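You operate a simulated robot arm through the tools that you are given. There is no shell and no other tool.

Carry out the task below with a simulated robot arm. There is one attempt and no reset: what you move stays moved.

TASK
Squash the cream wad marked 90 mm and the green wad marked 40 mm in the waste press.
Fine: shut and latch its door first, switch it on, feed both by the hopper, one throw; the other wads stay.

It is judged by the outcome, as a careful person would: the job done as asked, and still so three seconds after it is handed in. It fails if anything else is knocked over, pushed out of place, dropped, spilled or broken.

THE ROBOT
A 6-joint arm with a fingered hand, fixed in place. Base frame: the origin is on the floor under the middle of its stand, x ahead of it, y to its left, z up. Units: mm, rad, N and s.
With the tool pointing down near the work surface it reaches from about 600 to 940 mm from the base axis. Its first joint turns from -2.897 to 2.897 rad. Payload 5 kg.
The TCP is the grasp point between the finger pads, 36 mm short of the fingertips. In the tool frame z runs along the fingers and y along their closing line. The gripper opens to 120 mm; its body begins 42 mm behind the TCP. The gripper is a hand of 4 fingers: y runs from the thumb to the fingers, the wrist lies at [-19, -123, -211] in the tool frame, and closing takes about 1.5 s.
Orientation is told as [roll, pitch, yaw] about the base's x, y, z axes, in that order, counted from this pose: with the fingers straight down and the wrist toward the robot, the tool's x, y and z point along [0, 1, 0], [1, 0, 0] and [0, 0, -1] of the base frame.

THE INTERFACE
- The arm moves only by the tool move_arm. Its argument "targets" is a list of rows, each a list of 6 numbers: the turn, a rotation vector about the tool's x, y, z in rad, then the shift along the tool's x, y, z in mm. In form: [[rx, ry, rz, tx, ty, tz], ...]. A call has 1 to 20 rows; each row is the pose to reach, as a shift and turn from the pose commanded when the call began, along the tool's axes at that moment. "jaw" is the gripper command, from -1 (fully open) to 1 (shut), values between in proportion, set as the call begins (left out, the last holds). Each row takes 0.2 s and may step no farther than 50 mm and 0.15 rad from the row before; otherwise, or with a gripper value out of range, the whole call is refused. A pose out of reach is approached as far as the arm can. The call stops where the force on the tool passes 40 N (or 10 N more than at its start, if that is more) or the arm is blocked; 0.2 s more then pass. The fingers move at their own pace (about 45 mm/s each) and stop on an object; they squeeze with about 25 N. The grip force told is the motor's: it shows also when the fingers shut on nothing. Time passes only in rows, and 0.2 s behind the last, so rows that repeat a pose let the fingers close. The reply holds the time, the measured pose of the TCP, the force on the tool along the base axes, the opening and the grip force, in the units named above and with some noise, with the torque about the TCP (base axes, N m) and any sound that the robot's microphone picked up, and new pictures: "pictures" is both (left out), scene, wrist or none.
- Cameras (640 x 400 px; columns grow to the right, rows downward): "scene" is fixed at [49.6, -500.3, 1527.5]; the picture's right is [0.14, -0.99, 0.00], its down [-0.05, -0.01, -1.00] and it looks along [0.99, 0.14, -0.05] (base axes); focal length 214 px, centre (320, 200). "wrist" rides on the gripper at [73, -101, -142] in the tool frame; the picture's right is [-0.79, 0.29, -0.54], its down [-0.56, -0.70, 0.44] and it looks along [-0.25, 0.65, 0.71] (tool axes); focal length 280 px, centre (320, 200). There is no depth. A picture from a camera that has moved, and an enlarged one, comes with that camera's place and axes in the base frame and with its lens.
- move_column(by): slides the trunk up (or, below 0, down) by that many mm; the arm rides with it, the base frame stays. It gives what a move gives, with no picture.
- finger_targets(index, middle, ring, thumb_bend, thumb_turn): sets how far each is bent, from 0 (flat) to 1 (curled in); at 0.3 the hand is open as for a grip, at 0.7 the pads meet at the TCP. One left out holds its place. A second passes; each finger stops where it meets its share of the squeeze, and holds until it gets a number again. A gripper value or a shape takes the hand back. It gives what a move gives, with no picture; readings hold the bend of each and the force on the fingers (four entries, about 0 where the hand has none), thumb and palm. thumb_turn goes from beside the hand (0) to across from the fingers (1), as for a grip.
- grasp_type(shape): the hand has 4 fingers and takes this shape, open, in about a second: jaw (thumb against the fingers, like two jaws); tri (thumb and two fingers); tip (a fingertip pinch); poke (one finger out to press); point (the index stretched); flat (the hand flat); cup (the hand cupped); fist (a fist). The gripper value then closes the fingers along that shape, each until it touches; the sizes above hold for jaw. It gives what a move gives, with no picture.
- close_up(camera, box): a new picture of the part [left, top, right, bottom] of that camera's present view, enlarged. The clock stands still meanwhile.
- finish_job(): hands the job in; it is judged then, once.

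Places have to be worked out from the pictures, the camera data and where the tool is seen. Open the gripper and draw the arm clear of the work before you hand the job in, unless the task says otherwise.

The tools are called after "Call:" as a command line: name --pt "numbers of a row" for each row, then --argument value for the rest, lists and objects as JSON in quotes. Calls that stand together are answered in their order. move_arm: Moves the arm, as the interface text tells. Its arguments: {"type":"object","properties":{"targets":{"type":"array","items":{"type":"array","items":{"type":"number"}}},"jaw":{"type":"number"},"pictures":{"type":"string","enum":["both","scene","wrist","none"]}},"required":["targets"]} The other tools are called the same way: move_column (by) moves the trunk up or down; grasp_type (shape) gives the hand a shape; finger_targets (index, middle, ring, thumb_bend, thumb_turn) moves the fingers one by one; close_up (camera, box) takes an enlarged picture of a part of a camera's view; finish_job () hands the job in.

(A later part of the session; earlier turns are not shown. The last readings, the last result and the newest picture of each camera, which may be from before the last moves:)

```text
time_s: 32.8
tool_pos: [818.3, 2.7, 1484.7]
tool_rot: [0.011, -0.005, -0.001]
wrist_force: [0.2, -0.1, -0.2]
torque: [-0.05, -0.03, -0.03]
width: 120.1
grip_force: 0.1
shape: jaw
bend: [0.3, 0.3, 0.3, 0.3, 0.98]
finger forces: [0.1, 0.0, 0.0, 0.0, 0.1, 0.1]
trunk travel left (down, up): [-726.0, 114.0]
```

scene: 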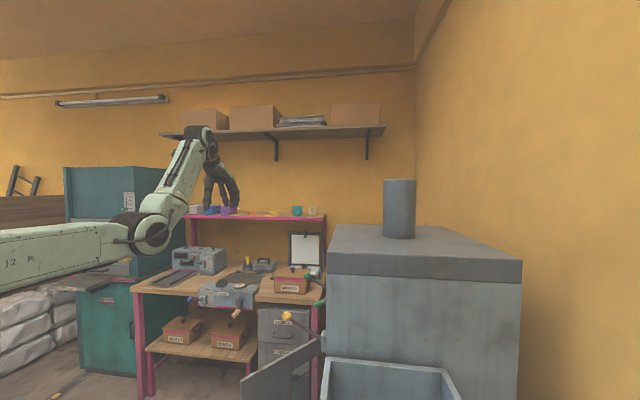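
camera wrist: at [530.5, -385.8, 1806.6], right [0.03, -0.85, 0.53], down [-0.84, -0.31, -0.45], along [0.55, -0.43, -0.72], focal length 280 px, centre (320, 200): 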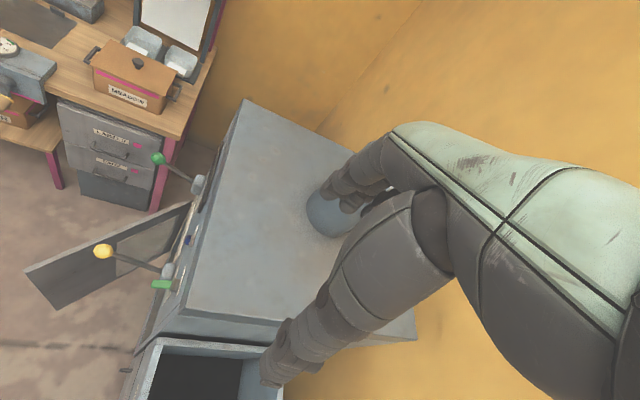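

Now everything is reachable at azimuth 0. I extend outward to straighten the arm, then go straight down so the elbow folds upward instead.

Call:
move_arm --pt "0 0 0 0 30 0" --pt "0 0 0 0 60 0" --pt "0 0 0 0 80 10" --pt "0 0 0 0 88 45" --pt "0 0 0 0 90 85" --pt "0 0 0 0 90 130" --pt "0 0 0 0 90 175" --pt "0 0 0 0 85 220" --pictures "scene"

```text
time_s: 34.6
tool_pos: [904.8, 2.1, 1265.8]
tool_rot: [0.01, -0.005, 0.001]
wrist_force: [0.1, 0.1, 0.2]
torque: [-0.03, 0.02, 0.01]
width: 120.0
grip_force: 0.1
shape: jaw
bend: [0.3, 0.3, 0.3, 0.3, 0.98]
finger forces: [0.1, 0.1, 0.1, 0.0, 0.0, 0.0]
trunk travel left (down, up): [-726.0, 114.0]
```

scene: 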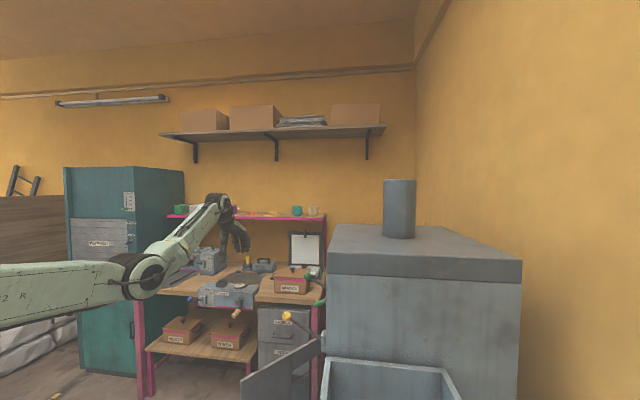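

Everything stays reachable but the elbow is still low. I test how far inward I can go at this height with aligned yaw.

Call:
move_arm --pt "0 0 0 0 -40 0" --pt "0 0 0 0 -80 0" --pt "0 0 0 0 -120 0" --pt "0 0 0 0 -160 0" --pt "0 0 0 0 -200 0" --pictures "none"

```text
time_s: 35.8
tool_pos: [708.3, -1.2, 1259.8]
tool_rot: [0.012, -0.008, -0.001]
wrist_force: [-0.2, 0.7, 0.7]
torque: [-0.02, 0.0, 0.03]
width: 119.9
grip_force: 0.1
shape: jaw
bend: [0.3, 0.3, 0.3, 0.3, 0.98]
finger forces: [0.0, 0.1, 0.0, 0.0, 0.0, 0.1]
out of reach, approached as far as the arm can: row 5
trunk travel left (down, up): [-726.0, 114.0]
```

I'll extend to full stretch at a lower height and then continue down and inward to make the elbow fold upward.

Call:
move_arm --pt "0 0 0 0 45 15" --pt "0 0 0 0 90 30" --pt "0 0 0 0 135 50" --pt "0 0 0 0 175 78" --pt "0 0 0 0 215 105" --pt "0 0 0 0 245 135" --pt "0 0 0 0 270 165" --pt "0 0 0 0 295 185" --pt "0 0 0 0 295 225" --pt "0 0 0 0 280 265" --pt "0 0 0 0 260 305" --pt "0 0 0 0 230 340" --pictures "scene"

```text
time_s: 38.4
tool_pos: [888.9, 4.3, 954.3]
tool_rot: [0.01, 0.0, 0.0]
wrist_force: [0.5, 0.1, 0.4]
torque: [-0.01, -0.06, -0.02]
width: 119.8
grip_force: 0.0
shape: jaw
bend: [0.3, 0.3, 0.3, 0.3, 0.98]
finger forces: [0.0, 0.1, 0.0, 0.0, 0.0, 0.0]
out of reach, approached as far as the arm can: row 6, 7, 8, 9, 10, 11, 12
trunk travel left (down, up): [-726.0, 114.0]
```

scene: 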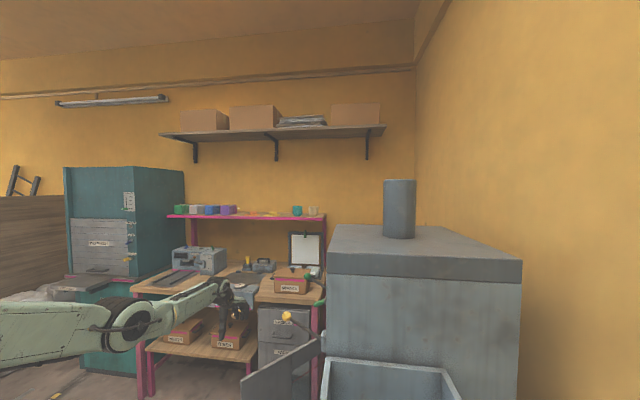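

The arm is nearly straight pointing slightly downward. I continue down and inward to see which way the elbow folds.

Call:
move_arm --pt "0 0 0 0 -15 40" --pt "0 0 0 0 -40 75" --pt "0 0 0 0 -75 105" --pt "0 0 0 0 -115 120" --pictures "scene"

```text
time_s: 39.4
tool_pos: [773.4, 4.1, 834.0]
tool_rot: [0.01, -0.005, 0.0]
wrist_force: [-0.1, 0.7, 0.1]
torque: [0.03, 0.01, 0.0]
width: 119.8
grip_force: 0.0
shape: jaw
bend: [0.3, 0.3, 0.3, 0.3, 0.98]
finger forces: [0.0, 0.0, 0.0, 0.0, 0.0, 0.0]
trunk travel left (down, up): [-726.0, 114.0]
```

scene: 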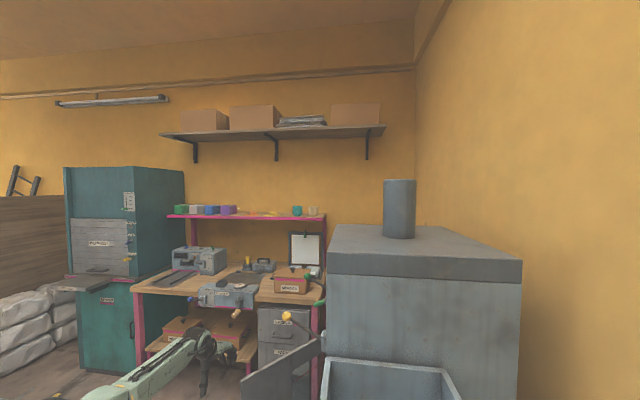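

The elbow stays low in this arm's usable branch, so I'll simply choose the trunk height so the TCP sits in its comfortable band. I raise the trunk further to swing high over the press corner toward the right side.

Call:
move_column --by 110

Call:
move_arm --pt "0 0 0 0 0 -46" --pt "0 0 0 0 0 -92" --pt "0 0 0 0 0 -138" --pt "0 0 0 0 0 -184" --pt "0 0 0 0 0 -230" --pt "0 0 0 0 0 -276" --pt "0 0 0 0 0 -322" --pt "0 0 0 0 0 -368" --pt "0 0 0 0 0 -414" --pt "0 0 0 0 0 -460" --pt "0 0 0 0 0 -500" --pictures "none"

```text
time_s: 40.8
tool_pos: [774.0, 4.3, 944.1]
tool_rot: [0.011, -0.004, 0.0]
wrist_force: [0.1, 0.3, 0.4]
torque: [-0.02, 0.01, 0.02]
width: 119.7
grip_force: 0.0
shape: jaw
bend: [0.3, 0.3, 0.3, 0.3, 0.98]
finger forces: [0.1, 0.1, 0.1, 0.1, 0.0, 0.1]
trunk travel left (down, up): [-836.0, 4.0]
```

```text
time_s: 43.2
tool_pos: [772.3, 0.4, 1442.3]
tool_rot: [0.011, -0.004, 0.0]
wrist_force: [0.8, 0.5, 0.4]
torque: [0.01, -0.05, -0.01]
width: 119.9
grip_force: 0.1
shape: jaw
bend: [0.3, 0.3, 0.3, 0.3, 0.98]
finger forces: [0.0, 0.0, 0.0, 0.0, 0.0, 0.0]
trunk travel left (down, up): [-836.0, 4.0]
```

Now I swing along an arc to the right at z≈1442 (fingertips ~1406, above the lid ~1360), keeping yaw aligned with the azimuth.

Call:
move_arm --pt "0 0 0.061 -47.4 -3.7 0" --pt "0 0 0.122 -94 -10 0" --pt "0 0 0.183 -140 -19.1 0" --pt "0 0 0.244 -185.2 -31 0" --pt "0 0 0.305 -229.5 -45.6 0" --pt "0 0 0.366 -272.8 -62.8 0" --pt "0 0 0.428 -314.7 -82.5 0" --pt "0 0 0.489 -355.3 -104.8 0" --pt "0 0 0.55 -394.4 -129.4 0" --pt "0 0 0.611 -431.7 -156.3 0" --pt "0 0 0.672 -467.3 -185.3 0" --pt "0 0 0.733 -500.9 -216.4 0" --pt "0 0 0.794 -532.5 -249.4 0" --pt "0 0 0.855 -561.9 -284.2 0"

```text
time_s: 46.2
tool_pos: [483.6, -563.9, 1434.7]
tool_rot: [0.012, 0.004, -0.855]
wrist_force: [-0.3, 0.0, 0.3]
torque: [0.02, -0.05, 0.07]
width: 119.9
grip_force: 0.1
shape: jaw
bend: [0.3, 0.3, 0.3, 0.3, 0.98]
finger forces: [0.0, 0.1, 0.0, 0.0, 0.1, 0.1]
trunk travel left (down, up): [-836.0, 4.0]
camera wrist: at [473.5, -441.7, 1578.7], right [-0.41, -0.74, 0.53], down [-0.88, 0.17, -0.45], along [0.24, -0.65, -0.72], focal length 280 px, centre (320, 200)
```

scene: 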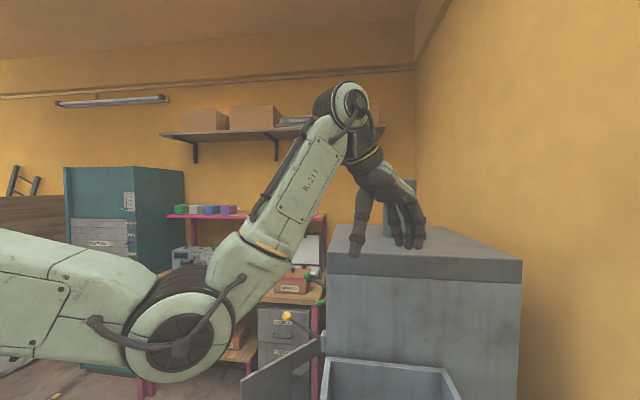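
wrist: 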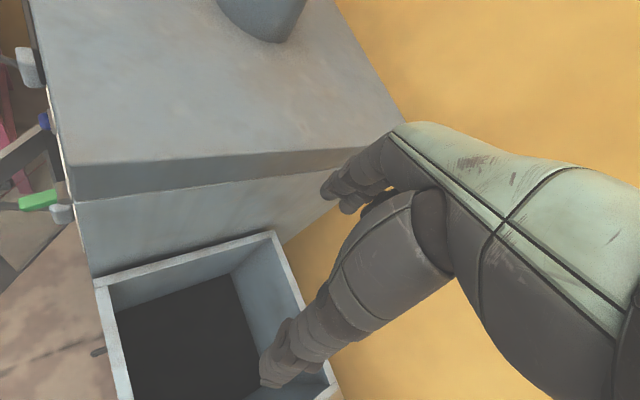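

The hopper and press top are now in view. I continue the arc half way and look for the wads beyond the hopper.

Call:
move_arm --pt "0 0 0.061 -46.9 -1.7 0" --pt "0 0 0.122 -92 -6.2 0" --pt "0 0 0.183 -136.8 -13.5 0" --pt "0 0 0.244 -181 -23.6 0" --pt "0 0 0.305 -224.6 -36.3 0"

```text
time_s: 47.4
tool_pos: [290.7, -684.2, 1433.1]
tool_rot: [0.01, 0.009, -1.16]
wrist_force: [-0.7, -0.8, 0.4]
torque: [0.01, -0.04, -0.02]
width: 119.8
grip_force: 0.1
shape: jaw
bend: [0.3, 0.3, 0.3, 0.3, 0.98]
finger forces: [0.0, 0.0, 0.0, 0.1, 0.0, 0.0]
trunk travel left (down, up): [-836.0, 4.0]
camera wrist: at [318.3, -564.6, 1577.0], right [-0.61, -0.59, 0.53], down [-0.79, 0.43, -0.44], along [0.03, -0.69, -0.72], focal length 280 px, centre (320, 200)
```

scene: 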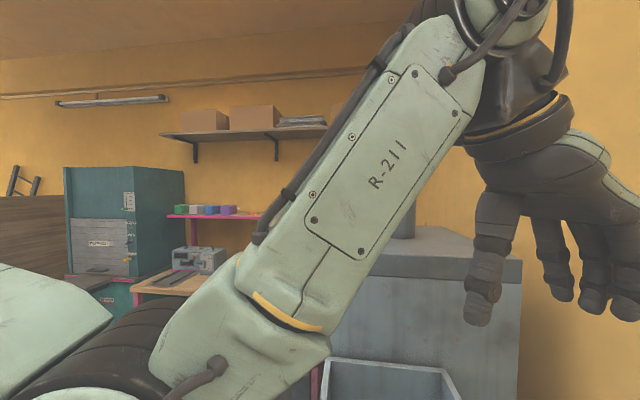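
wrist: 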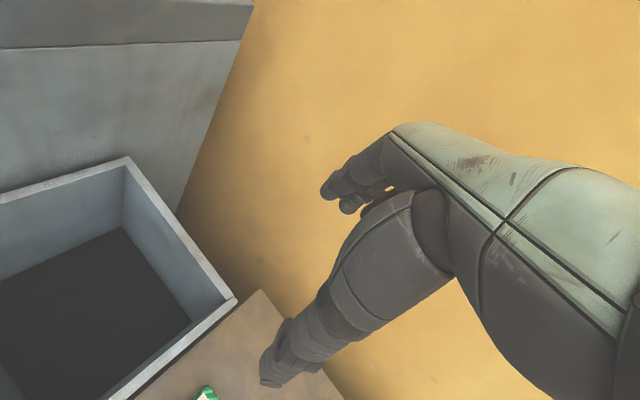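

A table with a green item appears beyond the hopper. I continue the arc further right.

Call:
move_arm --pt "0 0 0.061 -45.6 -2.2 0" --pt "0 0 0.122 -90.7 -6.8 0" --pt "0 0 0.183 -135.5 -14.1 0" --pt "0 0 0.244 -179.8 -24.1 0" --pt "0 0 0.305 -223.4 -36.9 0" --pt "0 0 0.366 -266 -52.3 0" --pt "0 0 0.427 -307.7 -70.2 0"

```text
time_s: 49.0
tool_pos: [-19.1, -741.5, 1434.9]
tool_rot: [0.009, 0.012, -1.589]
wrist_force: [-0.5, 0.2, -0.2]
torque: [0.0, -0.02, -0.03]
width: 120.2
grip_force: 0.0
shape: jaw
bend: [0.3, 0.3, 0.3, 0.3, 0.98]
finger forces: [0.0, 0.0, 0.0, 0.0, 0.0, 0.1]
trunk travel left (down, up): [-836.0, 4.0]
camera wrist: at [55.7, -644.3, 1578.2], right [-0.8, -0.28, 0.53], down [-0.55, 0.71, -0.44], along [-0.26, -0.64, -0.72], focal length 280 px, centre (320, 200)
```

scene: 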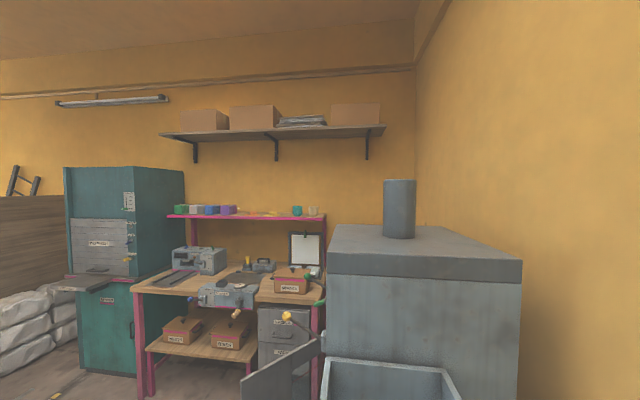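
wrist: 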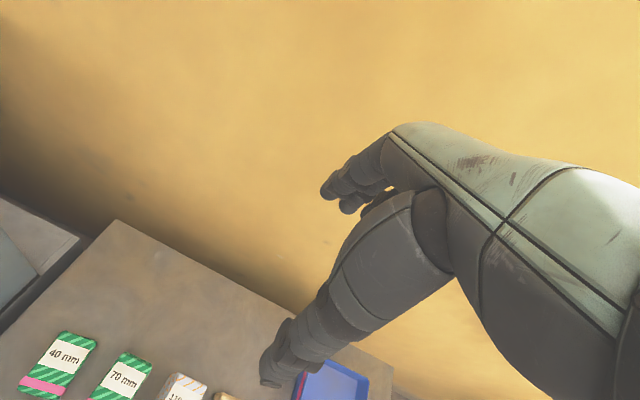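

The wads lie on a side table: green "40 mm", green "70 mm", a white-orange one and more, plus a blue tray. I zoom here and then tilt the hand to look more steeply down.

Call:
close_up --camera "wrist" --box '[0, 300, 260, 400]'

Call:
move_arm --pt "0.12 0 0 0 0 0" --pt "0.24 0 0 0 0 0" --pt "0.36 0 0 0 0 0" --pt "0.48 0 0 0 0 0" --pt "0.6 0 0 0 0 0" --pictures "wrist"

```text
2.46 times, centred on (130, 350) of wrist
camera zoom: at [55.7, -644.3, 1578.2], right [-0.8, -0.28, 0.53], down [-0.55, 0.71, -0.44], along [-0.26, -0.64, -0.72], focal length 690 px, centre (788, -169)
```

zoom: 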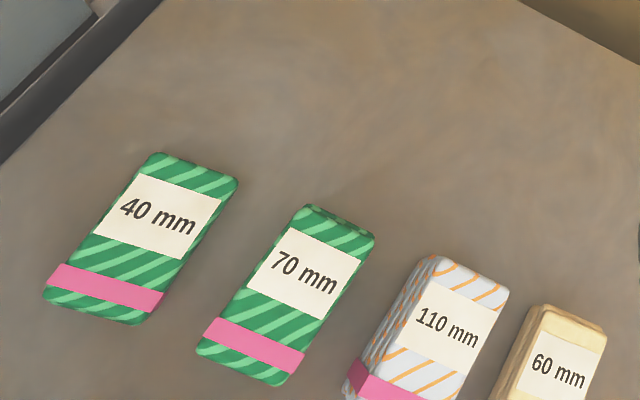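

```text
time_s: 50.2
tool_pos: [-11.2, -713.6, 1428.4]
tool_rot: [0.006, 0.611, -1.584]
wrist_force: [0.1, 0.8, 0.1]
torque: [0.03, 0.02, 0.01]
width: 120.1
grip_force: 0.1
shape: jaw
bend: [0.3, 0.3, 0.3, 0.3, 0.98]
finger forces: [0.1, 0.0, 0.0, 0.1, 0.0, 0.0]
out of reach, approached as far as the arm can: row 5
trunk travel left (down, up): [-836.0, 4.0]
camera wrist: at [62.1, -714.7, 1601.9], right [-0.8, -0.53, 0.28], down [-0.55, 0.84, 0.04], along [-0.25, -0.12, -0.96], focal length 280 px, centre (320, 200)
```

wrist: 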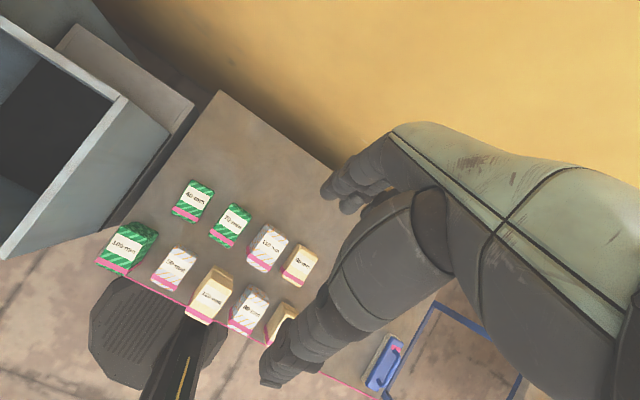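

Excellent view of the wad table. I zoom in to read all labels.

Call:
close_up --camera "wrist" --box '[80, 170, 240, 330]'

Call:
close_up --camera "wrist" --box '[180, 190, 330, 350]'

Call:
close_up --camera "wrist" --box '[320, 280, 540, 400]'

Call:
close_up --camera "wrist" --box '[0, 0, 240, 250]'

```text
2.50 times, centred on (160, 250) of wrist
camera zoom: at [62.1, -714.7, 1601.9], right [-0.8, -0.53, 0.28], down [-0.55, 0.84, 0.04], along [-0.25, -0.12, -0.96], focal length 701 px, centre (720, 75)
```

zoom: 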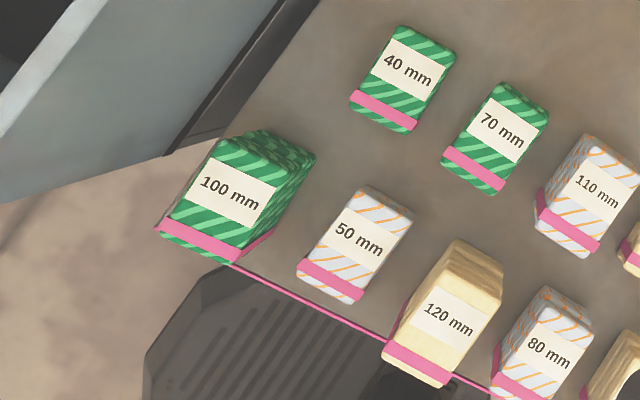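

```text
2.50 times, centred on (255, 270) of wrist
camera zoom: at [62.1, -714.7, 1601.9], right [-0.8, -0.53, 0.28], down [-0.55, 0.84, 0.04], along [-0.25, -0.12, -0.96], focal length 701 px, centre (482, 25)
```

zoom: 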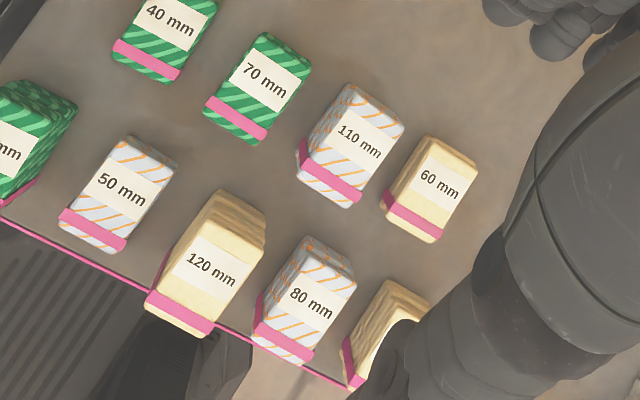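

```text
2.91 times, centred on (430, 340) of wrist
camera zoom: at [62.1, -714.7, 1601.9], right [-0.8, -0.53, 0.28], down [-0.55, 0.84, 0.04], along [-0.25, -0.12, -0.96], focal length 816 px, centre (0, -207)
```

zoom: 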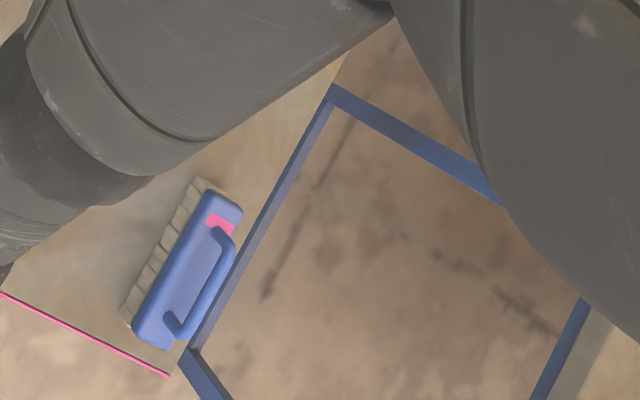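

```text
1.60 times, centred on (120, 125) of wrist
camera zoom: at [62.1, -714.7, 1601.9], right [-0.8, -0.53, 0.28], down [-0.55, 0.84, 0.04], along [-0.25, -0.12, -0.96], focal length 449 px, centre (640, 320)
```

zoom: 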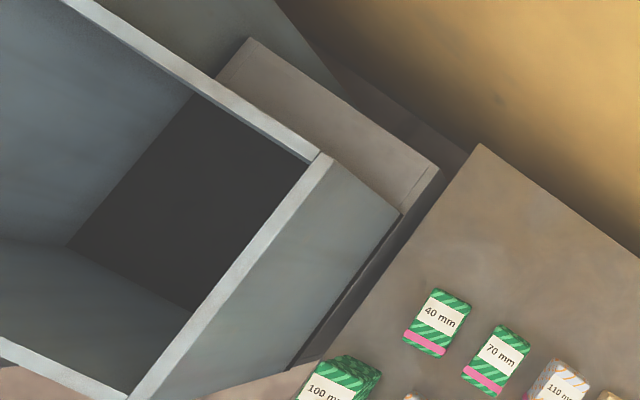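

All nine wads read: green 40/70/100, silver-striped 50/80/110, cream 60/120 and one partly hidden by my thumb (must be 90). I shift the camera 150 mm toward -x for parallax and to reveal the cream 90.

Call:
move_arm --pt "0 0 0 -40 0 0" --pt "0 0 0 -80 0 0" --pt "0 0 0 -120 0 0" --pt "0 0 0 -150 0 0" --pictures "wrist"

```text
time_s: 51.2
tool_pos: [-145.7, -681.6, 1420.8]
tool_rot: [0.006, 0.61, -1.584]
wrist_force: [-0.6, -0.3, -0.2]
torque: [-0.06, 0.03, 0.02]
width: 120.0
grip_force: 0.0
shape: jaw
bend: [0.3, 0.3, 0.3, 0.3, 0.98]
finger forces: [0.0, 0.0, 0.1, 0.0, 0.1, 0.1]
out of reach, approached as far as the arm can: row 1, 2, 3, 4
trunk travel left (down, up): [-836.0, 4.0]
camera wrist: at [-72.3, -681.5, 1595.3], right [-0.8, -0.53, 0.28], down [-0.55, 0.84, 0.04], along [-0.25, -0.12, -0.96], focal length 280 px, centre (320, 200)
```

wrist: 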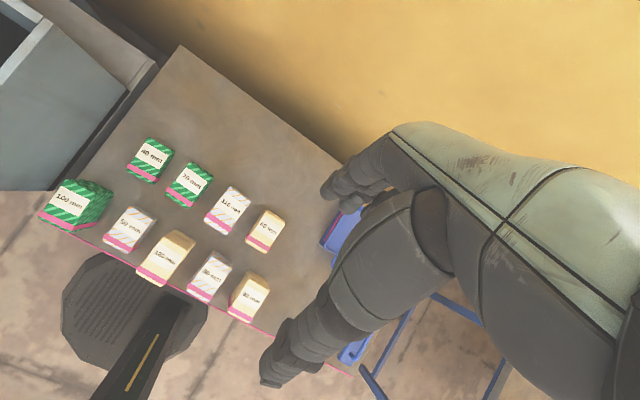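

Call:
close_up --camera "wrist" --box '[30, 120, 290, 330]'

Call:
close_up --camera "wrist" --box '[190, 190, 290, 330]'

Call:
close_up --camera "wrist" --box '[20, 120, 160, 240]'

```text
1.90 times, centred on (160, 225) of wrist
camera zoom: at [-72.3, -681.5, 1595.3], right [-0.8, -0.53, 0.28], down [-0.55, 0.84, 0.04], along [-0.25, -0.12, -0.96], focal length 534 px, centre (625, 152)
```

zoom: 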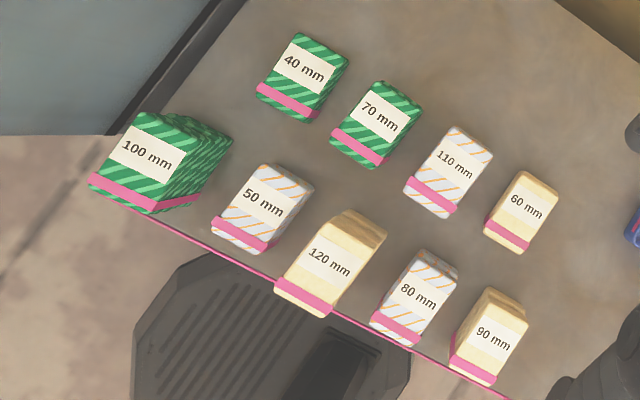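

```text
2.86 times, centred on (240, 260) of wrist
camera zoom: at [-72.3, -681.5, 1595.3], right [-0.8, -0.53, 0.28], down [-0.55, 0.84, 0.04], along [-0.25, -0.12, -0.96], focal length 801 px, centre (549, 29)
```

zoom: 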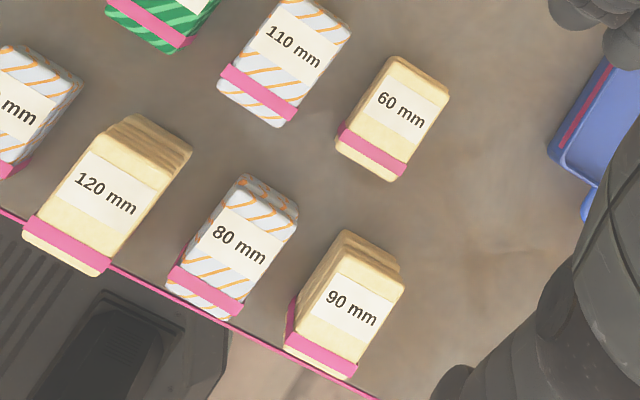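

```text
3.33 times, centred on (90, 180) of wrist
camera zoom: at [-72.3, -681.5, 1595.3], right [-0.8, -0.53, 0.28], down [-0.55, 0.84, 0.04], along [-0.25, -0.12, -0.96], focal length 935 px, centre (1087, 267)
```

zoom: 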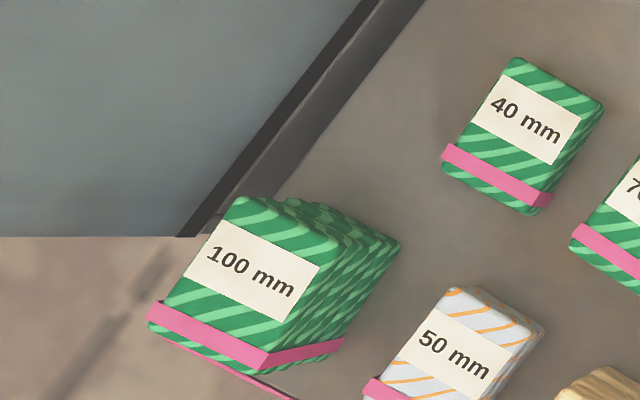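

All labels confirmed: cream 90 is the right-most of the front row (≈(-241,-473)), green 40 the left-most of the back row (≈(140,-638)), table ≈z 803, hopper rim x 288–596, y -445…-740, z≈1082. The door comes first, so I untilt and swing back toward azimuth 0.

Call:
move_arm --pt "-0.12 0 0 26 8 -9" --pt "-0.24 0 0 52 16 -18" --pt "-0.36 0 0 77 24 -27" --pt "-0.48 0 0 103 32 -36" --pt "-0.6 0 0 128 40 -45" --pictures "none"

```text
time_s: 52.4
tool_pos: [-14.7, -742.1, 1435.9]
tool_rot: [0.003, 0.012, -1.589]
wrist_force: [0.1, -0.3, 0.6]
torque: [-0.03, 0.04, -0.01]
width: 119.8
grip_force: 0.1
shape: jaw
bend: [0.3, 0.3, 0.3, 0.3, 0.98]
finger forces: [0.0, 0.0, 0.1, 0.0, 0.1, 0.0]
trunk travel left (down, up): [-836.0, 4.0]
```

Arcing back toward the front in one long call, same height.

Call:
move_arm --pt "0 0 -0.061 45.8 -0.6 0" --pt "0 0 -0.122 91 -4.7 0" --pt "0 0 -0.183 135.8 -11.6 0" --pt "0 0 -0.244 180.5 -20.2 0" --pt "0 0 -0.305 224.5 -31.5 0" --pt "0 0 -0.366 267.8 -45.5 0" --pt "0 0 -0.427 310.3 -62.2 0" --pt "0 0 -0.488 351.7 -81.4 0" --pt "0 0 -0.55 391.9 -103.3 0" --pt "0 0 -0.611 430.7 -127.5 0" --pt "0 0 -0.672 468.7 -153.3 0" --pt "0 0 -0.733 505.2 -181.5 0" --pt "0 0 -0.794 539.8 -211.9 0" --pt "0 0 -0.855 572.7 -244.4 0" --pt "0 0 -0.916 603.7 -279.1 0" --pt "0 0 -0.977 632.5 -315.5 0" --pt "0 0 -1.038 659.1 -353.9 0" --pt "0 0 -1.099 683.3 -393.9 0" --pt "0 0 -1.16 705.2 -435.4 0" --pt "0 0 -1.221 724.5 -478.2 0" --pictures "none"

```text
time_s: 56.6
tool_pos: [716.6, -273.8, 1441.3]
tool_rot: [0.01, 0.001, -0.364]
wrist_force: [-0.5, -0.3, -0.3]
torque: [-0.04, 0.01, -0.02]
width: 119.9
grip_force: 0.0
shape: jaw
bend: [0.3, 0.3, 0.3, 0.3, 0.98]
finger forces: [0.1, 0.0, 0.0, 0.0, 0.0, 0.0]
trunk travel left (down, up): [-836.0, 4.0]
```

I move left to about (740,130,1250) with yaw -1.0 so the camera looks at the door and its latch.

Call:
move_arm --pt "0 0 0.064 39 -12 15" --pt "0 0 0.128 77 -24 32" --pt "0 0 0.19 116 -37 50" --pt "0 0 0.254 154 -49 70" --pt "0 0 0.318 193 -61 90" --pt "0 0 0.382 231 -73 110" --pt "0 0 0.445 270 -86 130" --pt "0 0 0.509 308 -98 150" --pt "0 0 0.572 347 -110 170" --pt "0 0 0.636 386 -122 191"

```text
time_s: 58.8
tool_pos: [741.3, 132.3, 1258.8]
tool_rot: [0.009, 0.004, -1.004]
wrist_force: [0.5, 0.5, -0.5]
torque: [-0.02, 0.0, -0.01]
width: 120.0
grip_force: 0.0
shape: jaw
bend: [0.3, 0.3, 0.3, 0.3, 0.98]
finger forces: [0.1, 0.0, 0.1, 0.0, 0.0, 0.1]
trunk travel left (down, up): [-836.0, 4.0]
camera wrist: at [748.2, 254.8, 1401.1], right [-0.51, -0.67, 0.53], down [-0.85, 0.29, -0.44], along [0.14, -0.68, -0.72], focal length 280 px, centre (320, 200)
```

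scene: 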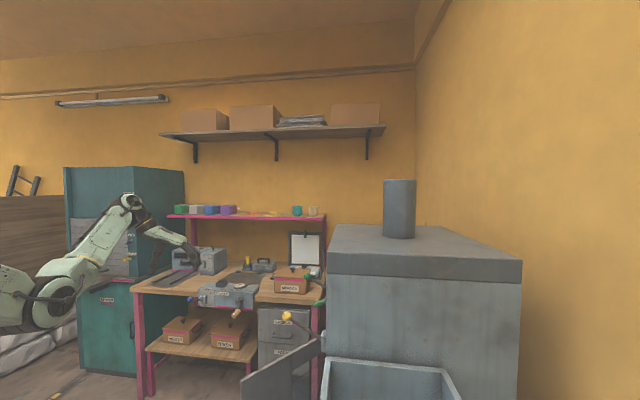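
wrist: 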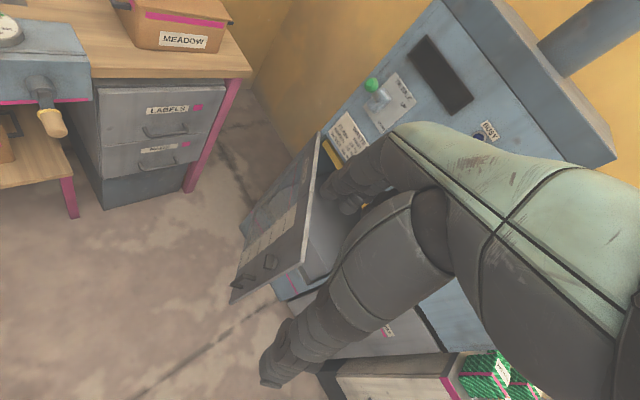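

Call:
close_up --camera "wrist" --box '[225, 190, 345, 310]'

Call:
close_up --camera "wrist" --box '[220, 120, 360, 310]'

Call:
close_up --camera "wrist" --box '[320, 280, 560, 400]'

```text
3.33 times, centred on (285, 250) of wrist
camera zoom: at [748.2, 254.8, 1401.1], right [-0.51, -0.67, 0.53], down [-0.85, 0.29, -0.44], along [0.14, -0.68, -0.72], focal length 935 px, centre (437, 33)
```

zoom: 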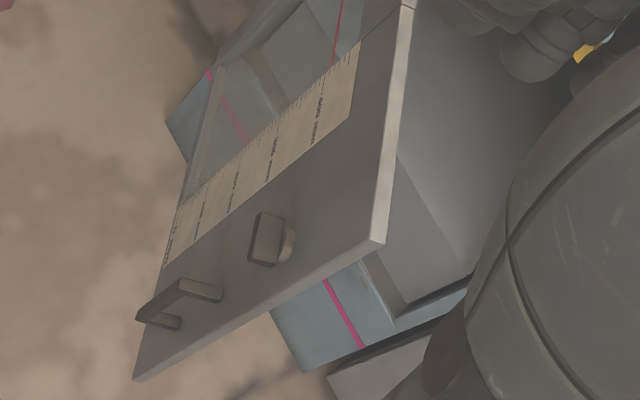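

```text
2.11 times, centred on (290, 215) of wrist
camera zoom: at [748.2, 254.8, 1401.1], right [-0.51, -0.67, 0.53], down [-0.85, 0.29, -0.44], along [0.14, -0.68, -0.72], focal length 590 px, centre (383, 168)
```

zoom: 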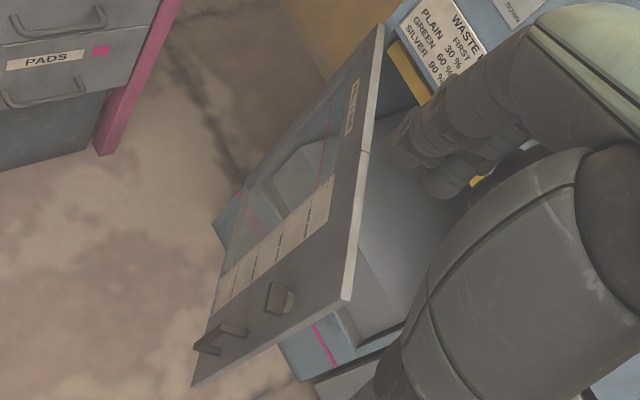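

```text
2.67 times, centred on (440, 340) of wrist
camera zoom: at [748.2, 254.8, 1401.1], right [-0.51, -0.67, 0.53], down [-0.85, 0.29, -0.44], along [0.14, -0.68, -0.72], focal length 748 px, centre (0, -173)
```

zoom: 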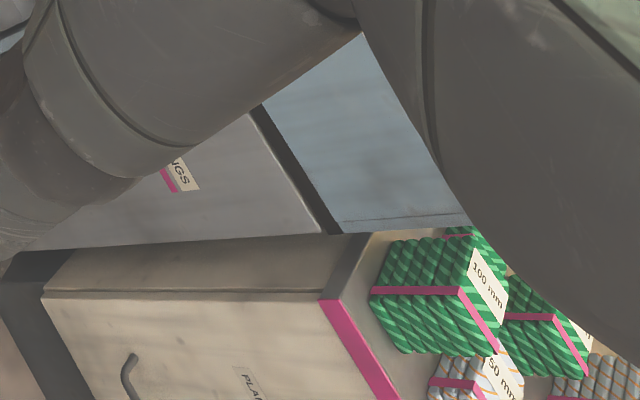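

The door carries a window, a ruler plate, a U-handle low and a turn-knob near the free edge. I move the camera closer to see the latch knob.

Call:
move_arm --pt "0 0 0 -20 7 37" --pt "0 0 0 -40 14 74" --pt "0 0 0 -60 21 110" --pt "0 0 0 -80 29 147" --pt "0 0 0 -100 36 184" --pt "0 0 0 -119 43 220"

```text
time_s: 60.2
tool_pos: [664.6, 30.4, 1035.7]
tool_rot: [0.01, 0.006, -1.002]
wrist_force: [-0.3, -0.6, 0.7]
torque: [0.02, 0.0, -0.01]
width: 120.1
grip_force: 0.0
shape: jaw
bend: [0.3, 0.3, 0.3, 0.3, 0.98]
finger forces: [0.0, 0.1, 0.0, 0.0, 0.0, 0.0]
trunk travel left (down, up): [-836.0, 4.0]
camera wrist: at [671.6, 152.0, 1179.0], right [-0.51, -0.67, 0.53], down [-0.85, 0.29, -0.44], along [0.14, -0.68, -0.72], focal length 280 px, centre (320, 200)
```

scene: 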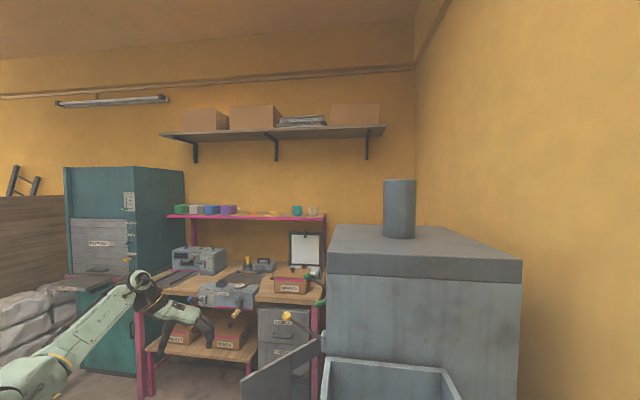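
wrist: 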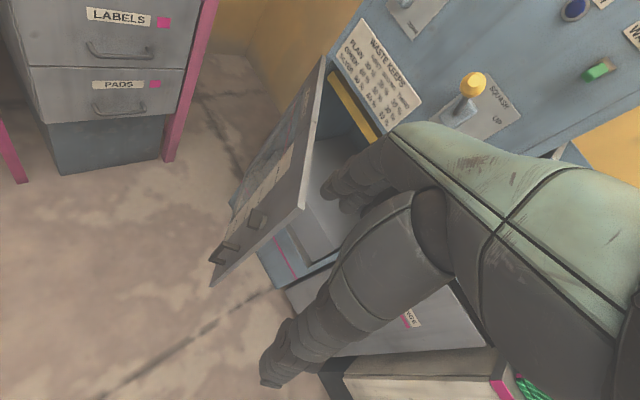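

Call:
close_up --camera "wrist" --box '[195, 160, 345, 300]'

Call:
close_up --camera "wrist" --box '[205, 195, 285, 275]'

Call:
close_up --camera "wrist" --box '[430, 0, 640, 150]'

```text
2.86 times, centred on (270, 230) of wrist
camera zoom: at [671.6, 152.0, 1179.0], right [-0.51, -0.67, 0.53], down [-0.85, 0.29, -0.44], along [0.14, -0.68, -0.72], focal length 801 px, centre (463, 114)
```

zoom: 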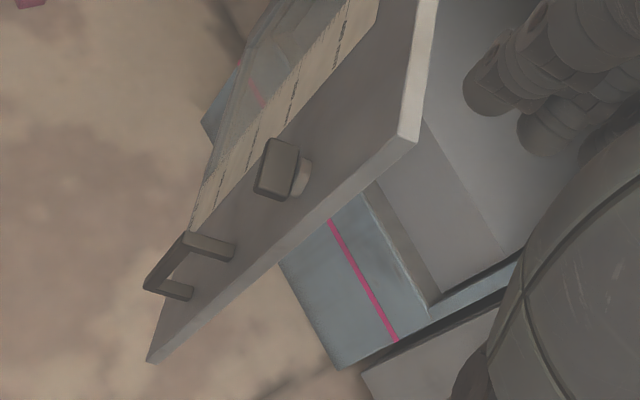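

```text
5.00 times, centred on (245, 235) of wrist
camera zoom: at [671.6, 152.0, 1179.0], right [-0.51, -0.67, 0.53], down [-0.85, 0.29, -0.44], along [0.14, -0.68, -0.72], focal length 1402 px, centre (695, 25)
```

zoom: 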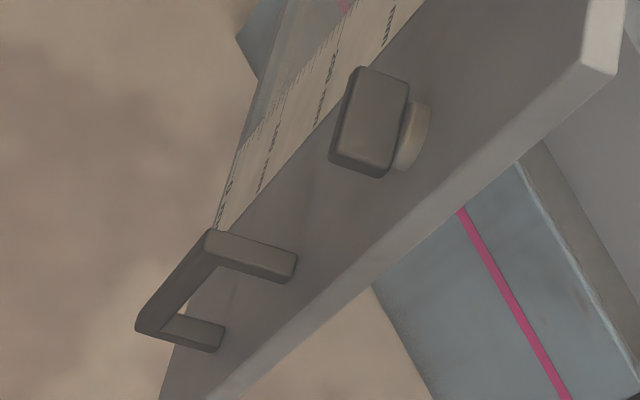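

```text
2.67 times, centred on (535, 75) of wrist
camera zoom: at [671.6, 152.0, 1179.0], right [-0.51, -0.67, 0.53], down [-0.85, 0.29, -0.44], along [0.14, -0.68, -0.72], focal length 748 px, centre (-253, 533)
```

zoom: 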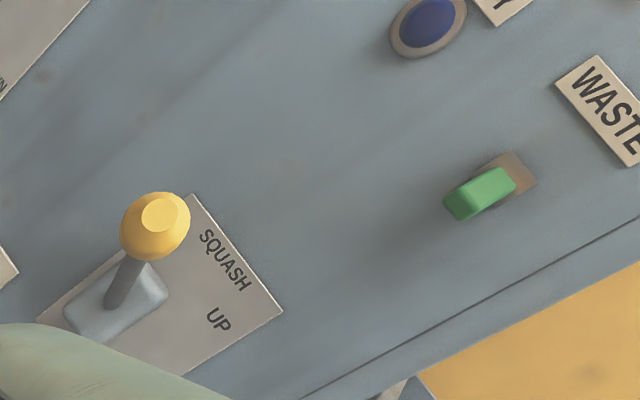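

The knob bar is at about (782,-130,692), the door's free top corner at (735,-117,848) and the hinge near (1053,-419); handle lower at z≈472. I'll push the door with closed fingers above the knob, so I first raise the arm relative to the trunk, then lower the trunk.

Call:
move_arm --pt "0 0 0 5 -8 -42" --pt "0 0 0 10 -16 -85" --pt "0 0 0 15 -24 -128" --pt "0 0 0 20 -30 -170" --pictures "none" --jaw 1

Call:
move_column --by -440

```text
time_s: 61.2
tool_pos: [663.2, 68.9, 1204.5]
tool_rot: [0.008, 0.006, -1.001]
wrist_force: [-0.1, -0.4, -0.1]
torque: [-0.01, -0.02, 0.02]
width: 31.9
grip_force: 0.0
shape: jaw
bend: [0.74, 0.56, 0.54, 0.74, 1.0]
finger forces: [0.0, 0.0, 0.0, 0.0, 0.0, 0.0]
trunk travel left (down, up): [-836.0, 4.0]
```

```text
refused: -440 is not a number from -400 to 400
```

The column takes at most 400 per call, so I lower it in two steps.

Call:
move_column --by -300

Call:
move_column --by -140

```text
time_s: 64.2
tool_pos: [664.4, 67.6, 904.4]
tool_rot: [0.01, 0.008, -1.002]
wrist_force: [0.2, 0.7, -0.4]
torque: [-0.02, -0.01, -0.03]
width: 0.0
grip_force: 25.3
shape: jaw
bend: [0.7, 0.7, 0.7, 0.56, 1.0]
finger forces: [0.0, 0.1, 0.0, 0.1, 0.1, 0.0]
trunk travel left (down, up): [-536.0, 304.0]
```

```text
time_s: 65.9
tool_pos: [663.3, 66.7, 765.0]
tool_rot: [0.011, 0.008, -1.001]
wrist_force: [-0.2, -0.2, 0.6]
torque: [0.02, 0.01, 0.0]
width: 0.0
grip_force: 25.1
shape: jaw
bend: [0.7, 0.7, 0.7, 0.56, 1.0]
finger forces: [0.1, 0.1, 0.0, 0.0, 0.0, 0.0]
trunk travel left (down, up): [-396.0, 444.0]
```

Fingers are shut and the TCP is at z 765. I move to just outside the door's outer face near its free edge.

Call:
move_arm --pt "0 0 0 11 37 0" --pt "0 0 0 22 74 0" --pt "0 0 0 33 112 0" --pt "0 0 0 44 149 0" --pt "0 0 0 55 186 0"

```text
time_s: 67.1
tool_pos: [810.2, -59.8, 765.4]
tool_rot: [0.009, 0.008, -1.002]
wrist_force: [0.6, -0.9, -0.1]
torque: [-0.03, -0.01, 0.01]
width: 0.2
grip_force: 24.8
shape: jaw
bend: [0.7, 0.7, 0.7, 0.56, 1.0]
finger forces: [0.0, 0.0, 0.1, 0.0, 0.0, 0.0]
trunk travel left (down, up): [-396.0, 444.0]
camera wrist: at [818.0, 62.1, 908.9], right [-0.51, -0.67, 0.53], down [-0.85, 0.29, -0.44], along [0.14, -0.68, -0.72], focal length 280 px, centre (320, 200)
```

scene: 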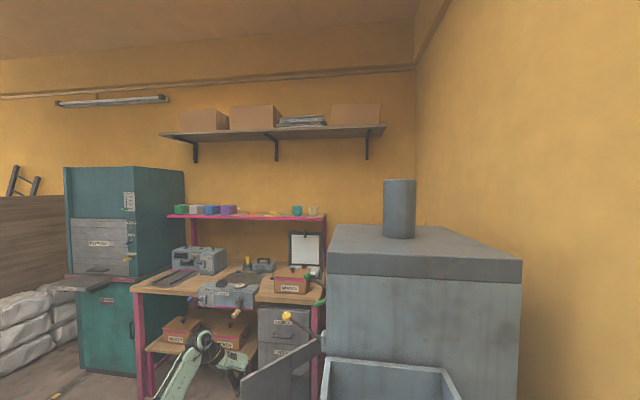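
wrist: 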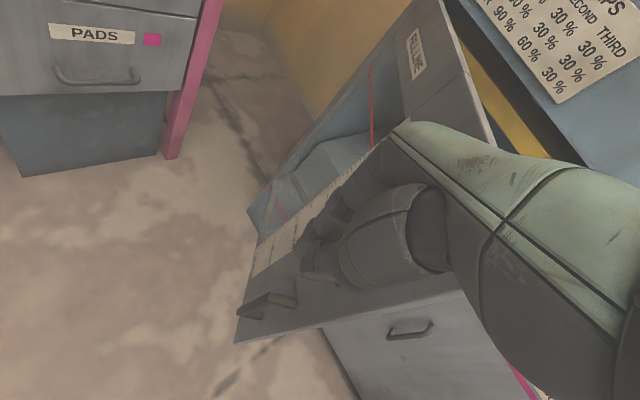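

The closed fingers sit just outside the door. I push along the door's arc toward the closed position.

Call:
move_arm --pt "0 0 0 -28 17.7 0" --pt "0 0 0 -56 35.4 0" --pt "0 0 0 -80.2 43.6 0" --pt "0 0 0 -102.9 49.3 0" --pt "0 0 0 -125.8 57.2 0" --pt "0 0 0 -149.2 65.9 0" --pt "0 0 0 -180 80.6 0" --pt "0 0 0 -209.4 98.6 0"

```text
time_s: 68.9
tool_pos: [687.2, -255.8, 760.5]
tool_rot: [0.011, 0.007, -1.003]
wrist_force: [0.0, -0.3, -0.1]
torque: [0.02, -0.02, 0.02]
width: 0.2
grip_force: 24.9
shape: jaw
bend: [0.7, 0.7, 0.7, 0.56, 1.0]
finger forces: [0.0, 0.0, 0.0, 0.0, 0.0, 0.0]
trunk travel left (down, up): [-396.0, 444.0]
camera wrist: at [694.6, -134.4, 904.9], right [-0.51, -0.67, 0.53], down [-0.85, 0.29, -0.44], along [0.14, -0.68, -0.72], focal length 280 px, centre (320, 200)
```

scene: 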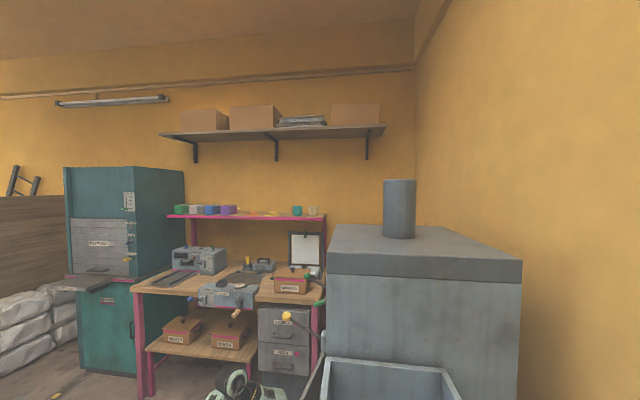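
wrist: 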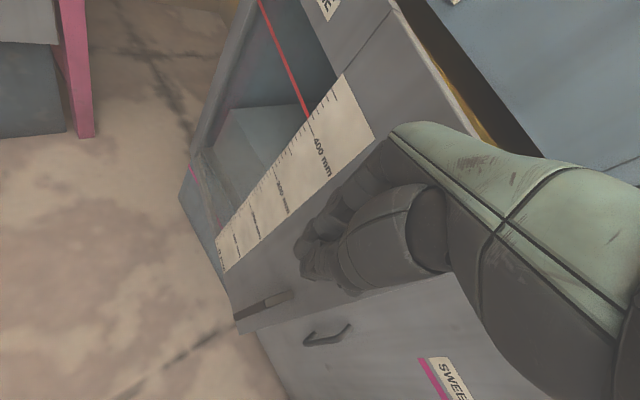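

The door follows with almost no force. I continue to the closed position, going slowly at the end until it meets resistance.

Call:
move_arm --pt "0 0 0 -28.2 19.9 0" --pt "0 0 0 -55 43.2 0" --pt "0 0 0 -70 57.3 0" --pt "0 0 0 -82.3 70.9 0" --pt "0 0 0 -92.6 83.2 0" --pt "0 0 0 -99.9 92.7 0" --pt "0 0 0 -105.3 101.2 0" --pt "0 0 0 -109.6 107.9 0"

```text
time_s: 70.2
tool_pos: [655.4, -363.6, 759.8]
tool_rot: [0.012, 0.017, -0.986]
wrist_force: [-5.0, 36.9, 5.5]
torque: [-3.12, -0.31, -0.86]
width: 0.0
grip_force: 25.1
shape: jaw
bend: [0.7, 0.7, 0.7, 0.56, 1.0]
finger forces: [0.1, 0.0, 37.6, 0.0, 0.0, 0.0]
trunk travel left (down, up): [-396.0, 444.0]
stopped in row 6: the force on the tool passed its limit at 53 N (the readings are from after the stop); the commanded pose is now the measured one
camera wrist: at [662.1, -242.7, 904.1], right [-0.5, -0.69, 0.53], down [-0.85, 0.29, -0.44], along [0.15, -0.67, -0.73], focal length 280 px, centre (320, 200)
```

scene: 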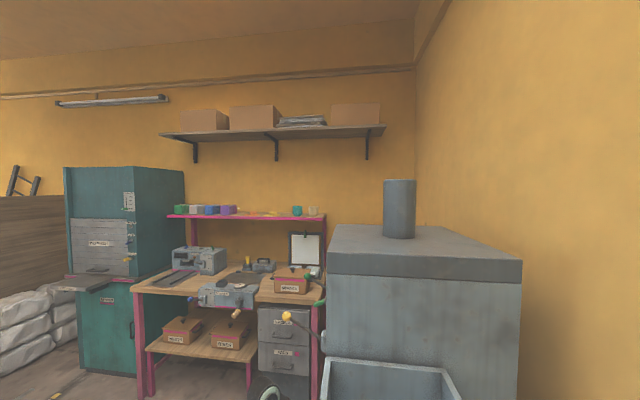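
wrist: 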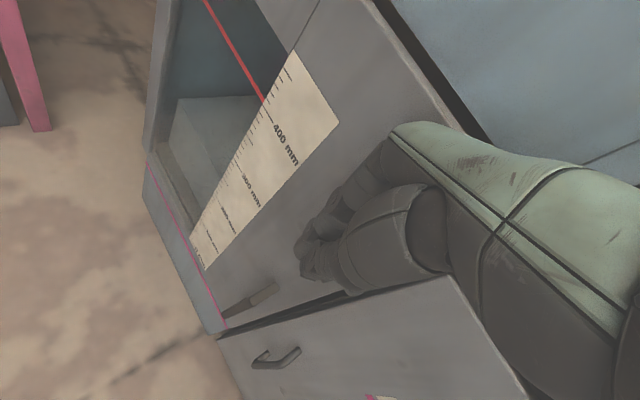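

The door seems flush and resists at 37 N. I back off to inspect the closure and the latch knob.

Call:
move_arm --pt "0 0 0 16 -25 0" --pt "0 0 0 24 -60 -20" --pt "0 0 0 28 -92 -60" --pt "0 0 0 33 -122 -100"

```text
refused: row 3 steps farther than a row can; nothing moved
```

Call:
move_arm --pt "0 0 0 16 -25 0" --pt "0 0 0 24 -60 -20" --pt "0 0 0 28 -85 -55" --pt "0 0 0 31 -105 -80" --pt "0 0 0 33 -122 -100"

```text
time_s: 71.3
tool_pos: [616.1, -252.9, 860.3]
tool_rot: [0.009, 0.018, -0.995]
wrist_force: [-0.4, 0.0, 0.8]
torque: [-0.02, -0.02, -0.01]
width: 0.2
grip_force: 24.9
shape: jaw
bend: [0.7, 0.7, 0.7, 0.56, 1.0]
finger forces: [0.2, 0.1, 0.0, 0.0, 0.1, 0.1]
trunk travel left (down, up): [-396.0, 444.0]
camera wrist: at [624.0, -132.3, 1004.5], right [-0.5, -0.68, 0.53], down [-0.85, 0.29, -0.44], along [0.14, -0.67, -0.73], focal length 280 px, centre (320, 200)
```

scene: 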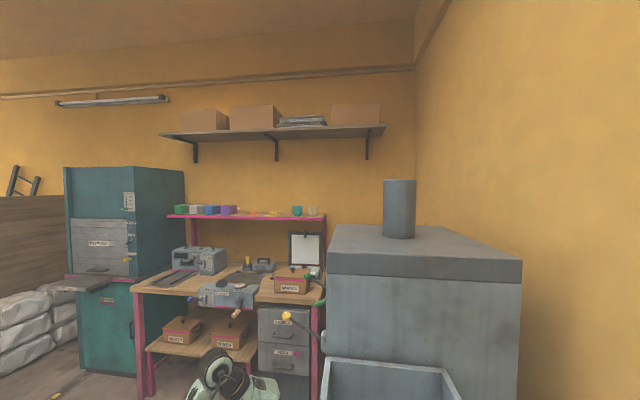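
wrist: 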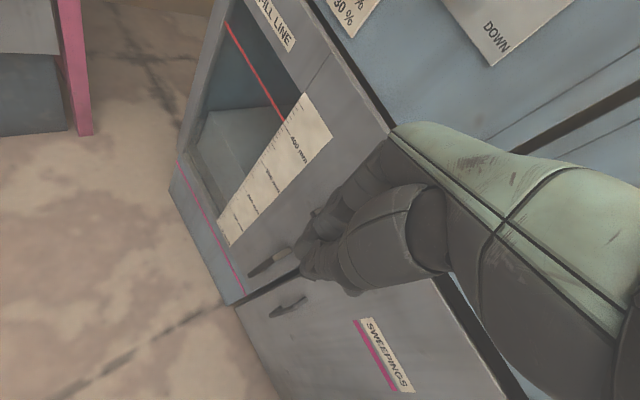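

The door looks flush with the frame; the knob is hidden behind my fingers. I raise the trunk for a higher view so the knob moves left in the picture.

Call:
move_column --by 200

Call:
close_up --camera "wrist" --box '[160, 120, 360, 340]'

Call:
close_up --camera "wrist" --box '[0, 0, 640, 400]'

```text
time_s: 73.5
tool_pos: [616.3, -252.4, 1060.0]
tool_rot: [0.01, 0.019, -0.995]
wrist_force: [-0.4, 0.2, 0.2]
torque: [0.04, 0.02, -0.05]
width: 0.0
grip_force: 24.9
shape: jaw
bend: [0.7, 0.7, 0.7, 0.56, 1.0]
finger forces: [0.0, 0.0, 0.0, 0.0, 0.0, 0.0]
trunk travel left (down, up): [-596.0, 244.0]
```

```text
1.82 times, centred on (260, 230) of wrist
camera zoom: at [624.5, -132.6, 1204.2], right [-0.5, -0.68, 0.53], down [-0.85, 0.29, -0.44], along [0.14, -0.67, -0.73], focal length 510 px, centre (429, 146)
```

zoom: 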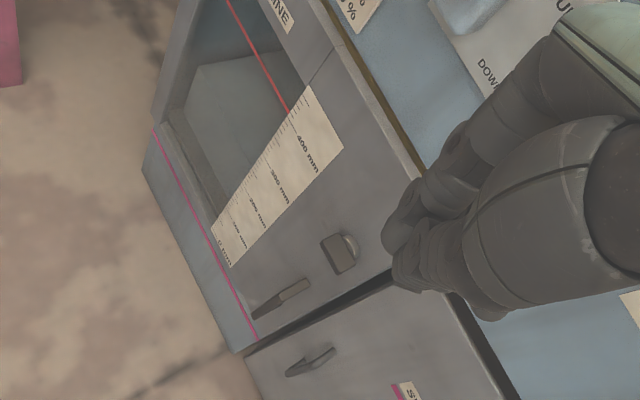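

```text
1.00 times, centred on (320, 200) of wrist (not enlarged: the box is as wide or as high as the picture)
camera zoom: at [624.5, -132.6, 1204.2], right [-0.5, -0.68, 0.53], down [-0.85, 0.29, -0.44], along [0.14, -0.67, -0.73], focal length 280 px, centre (320, 200)
```

zoom: 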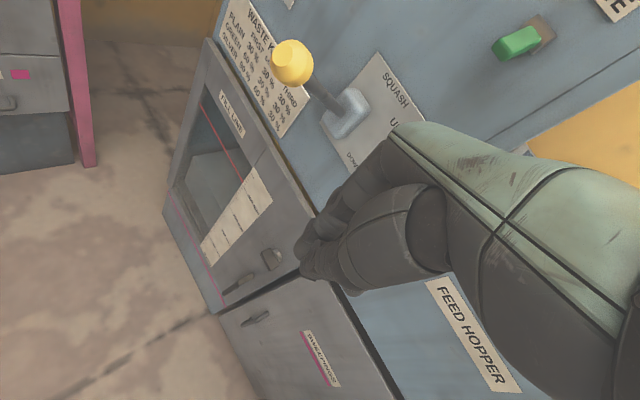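

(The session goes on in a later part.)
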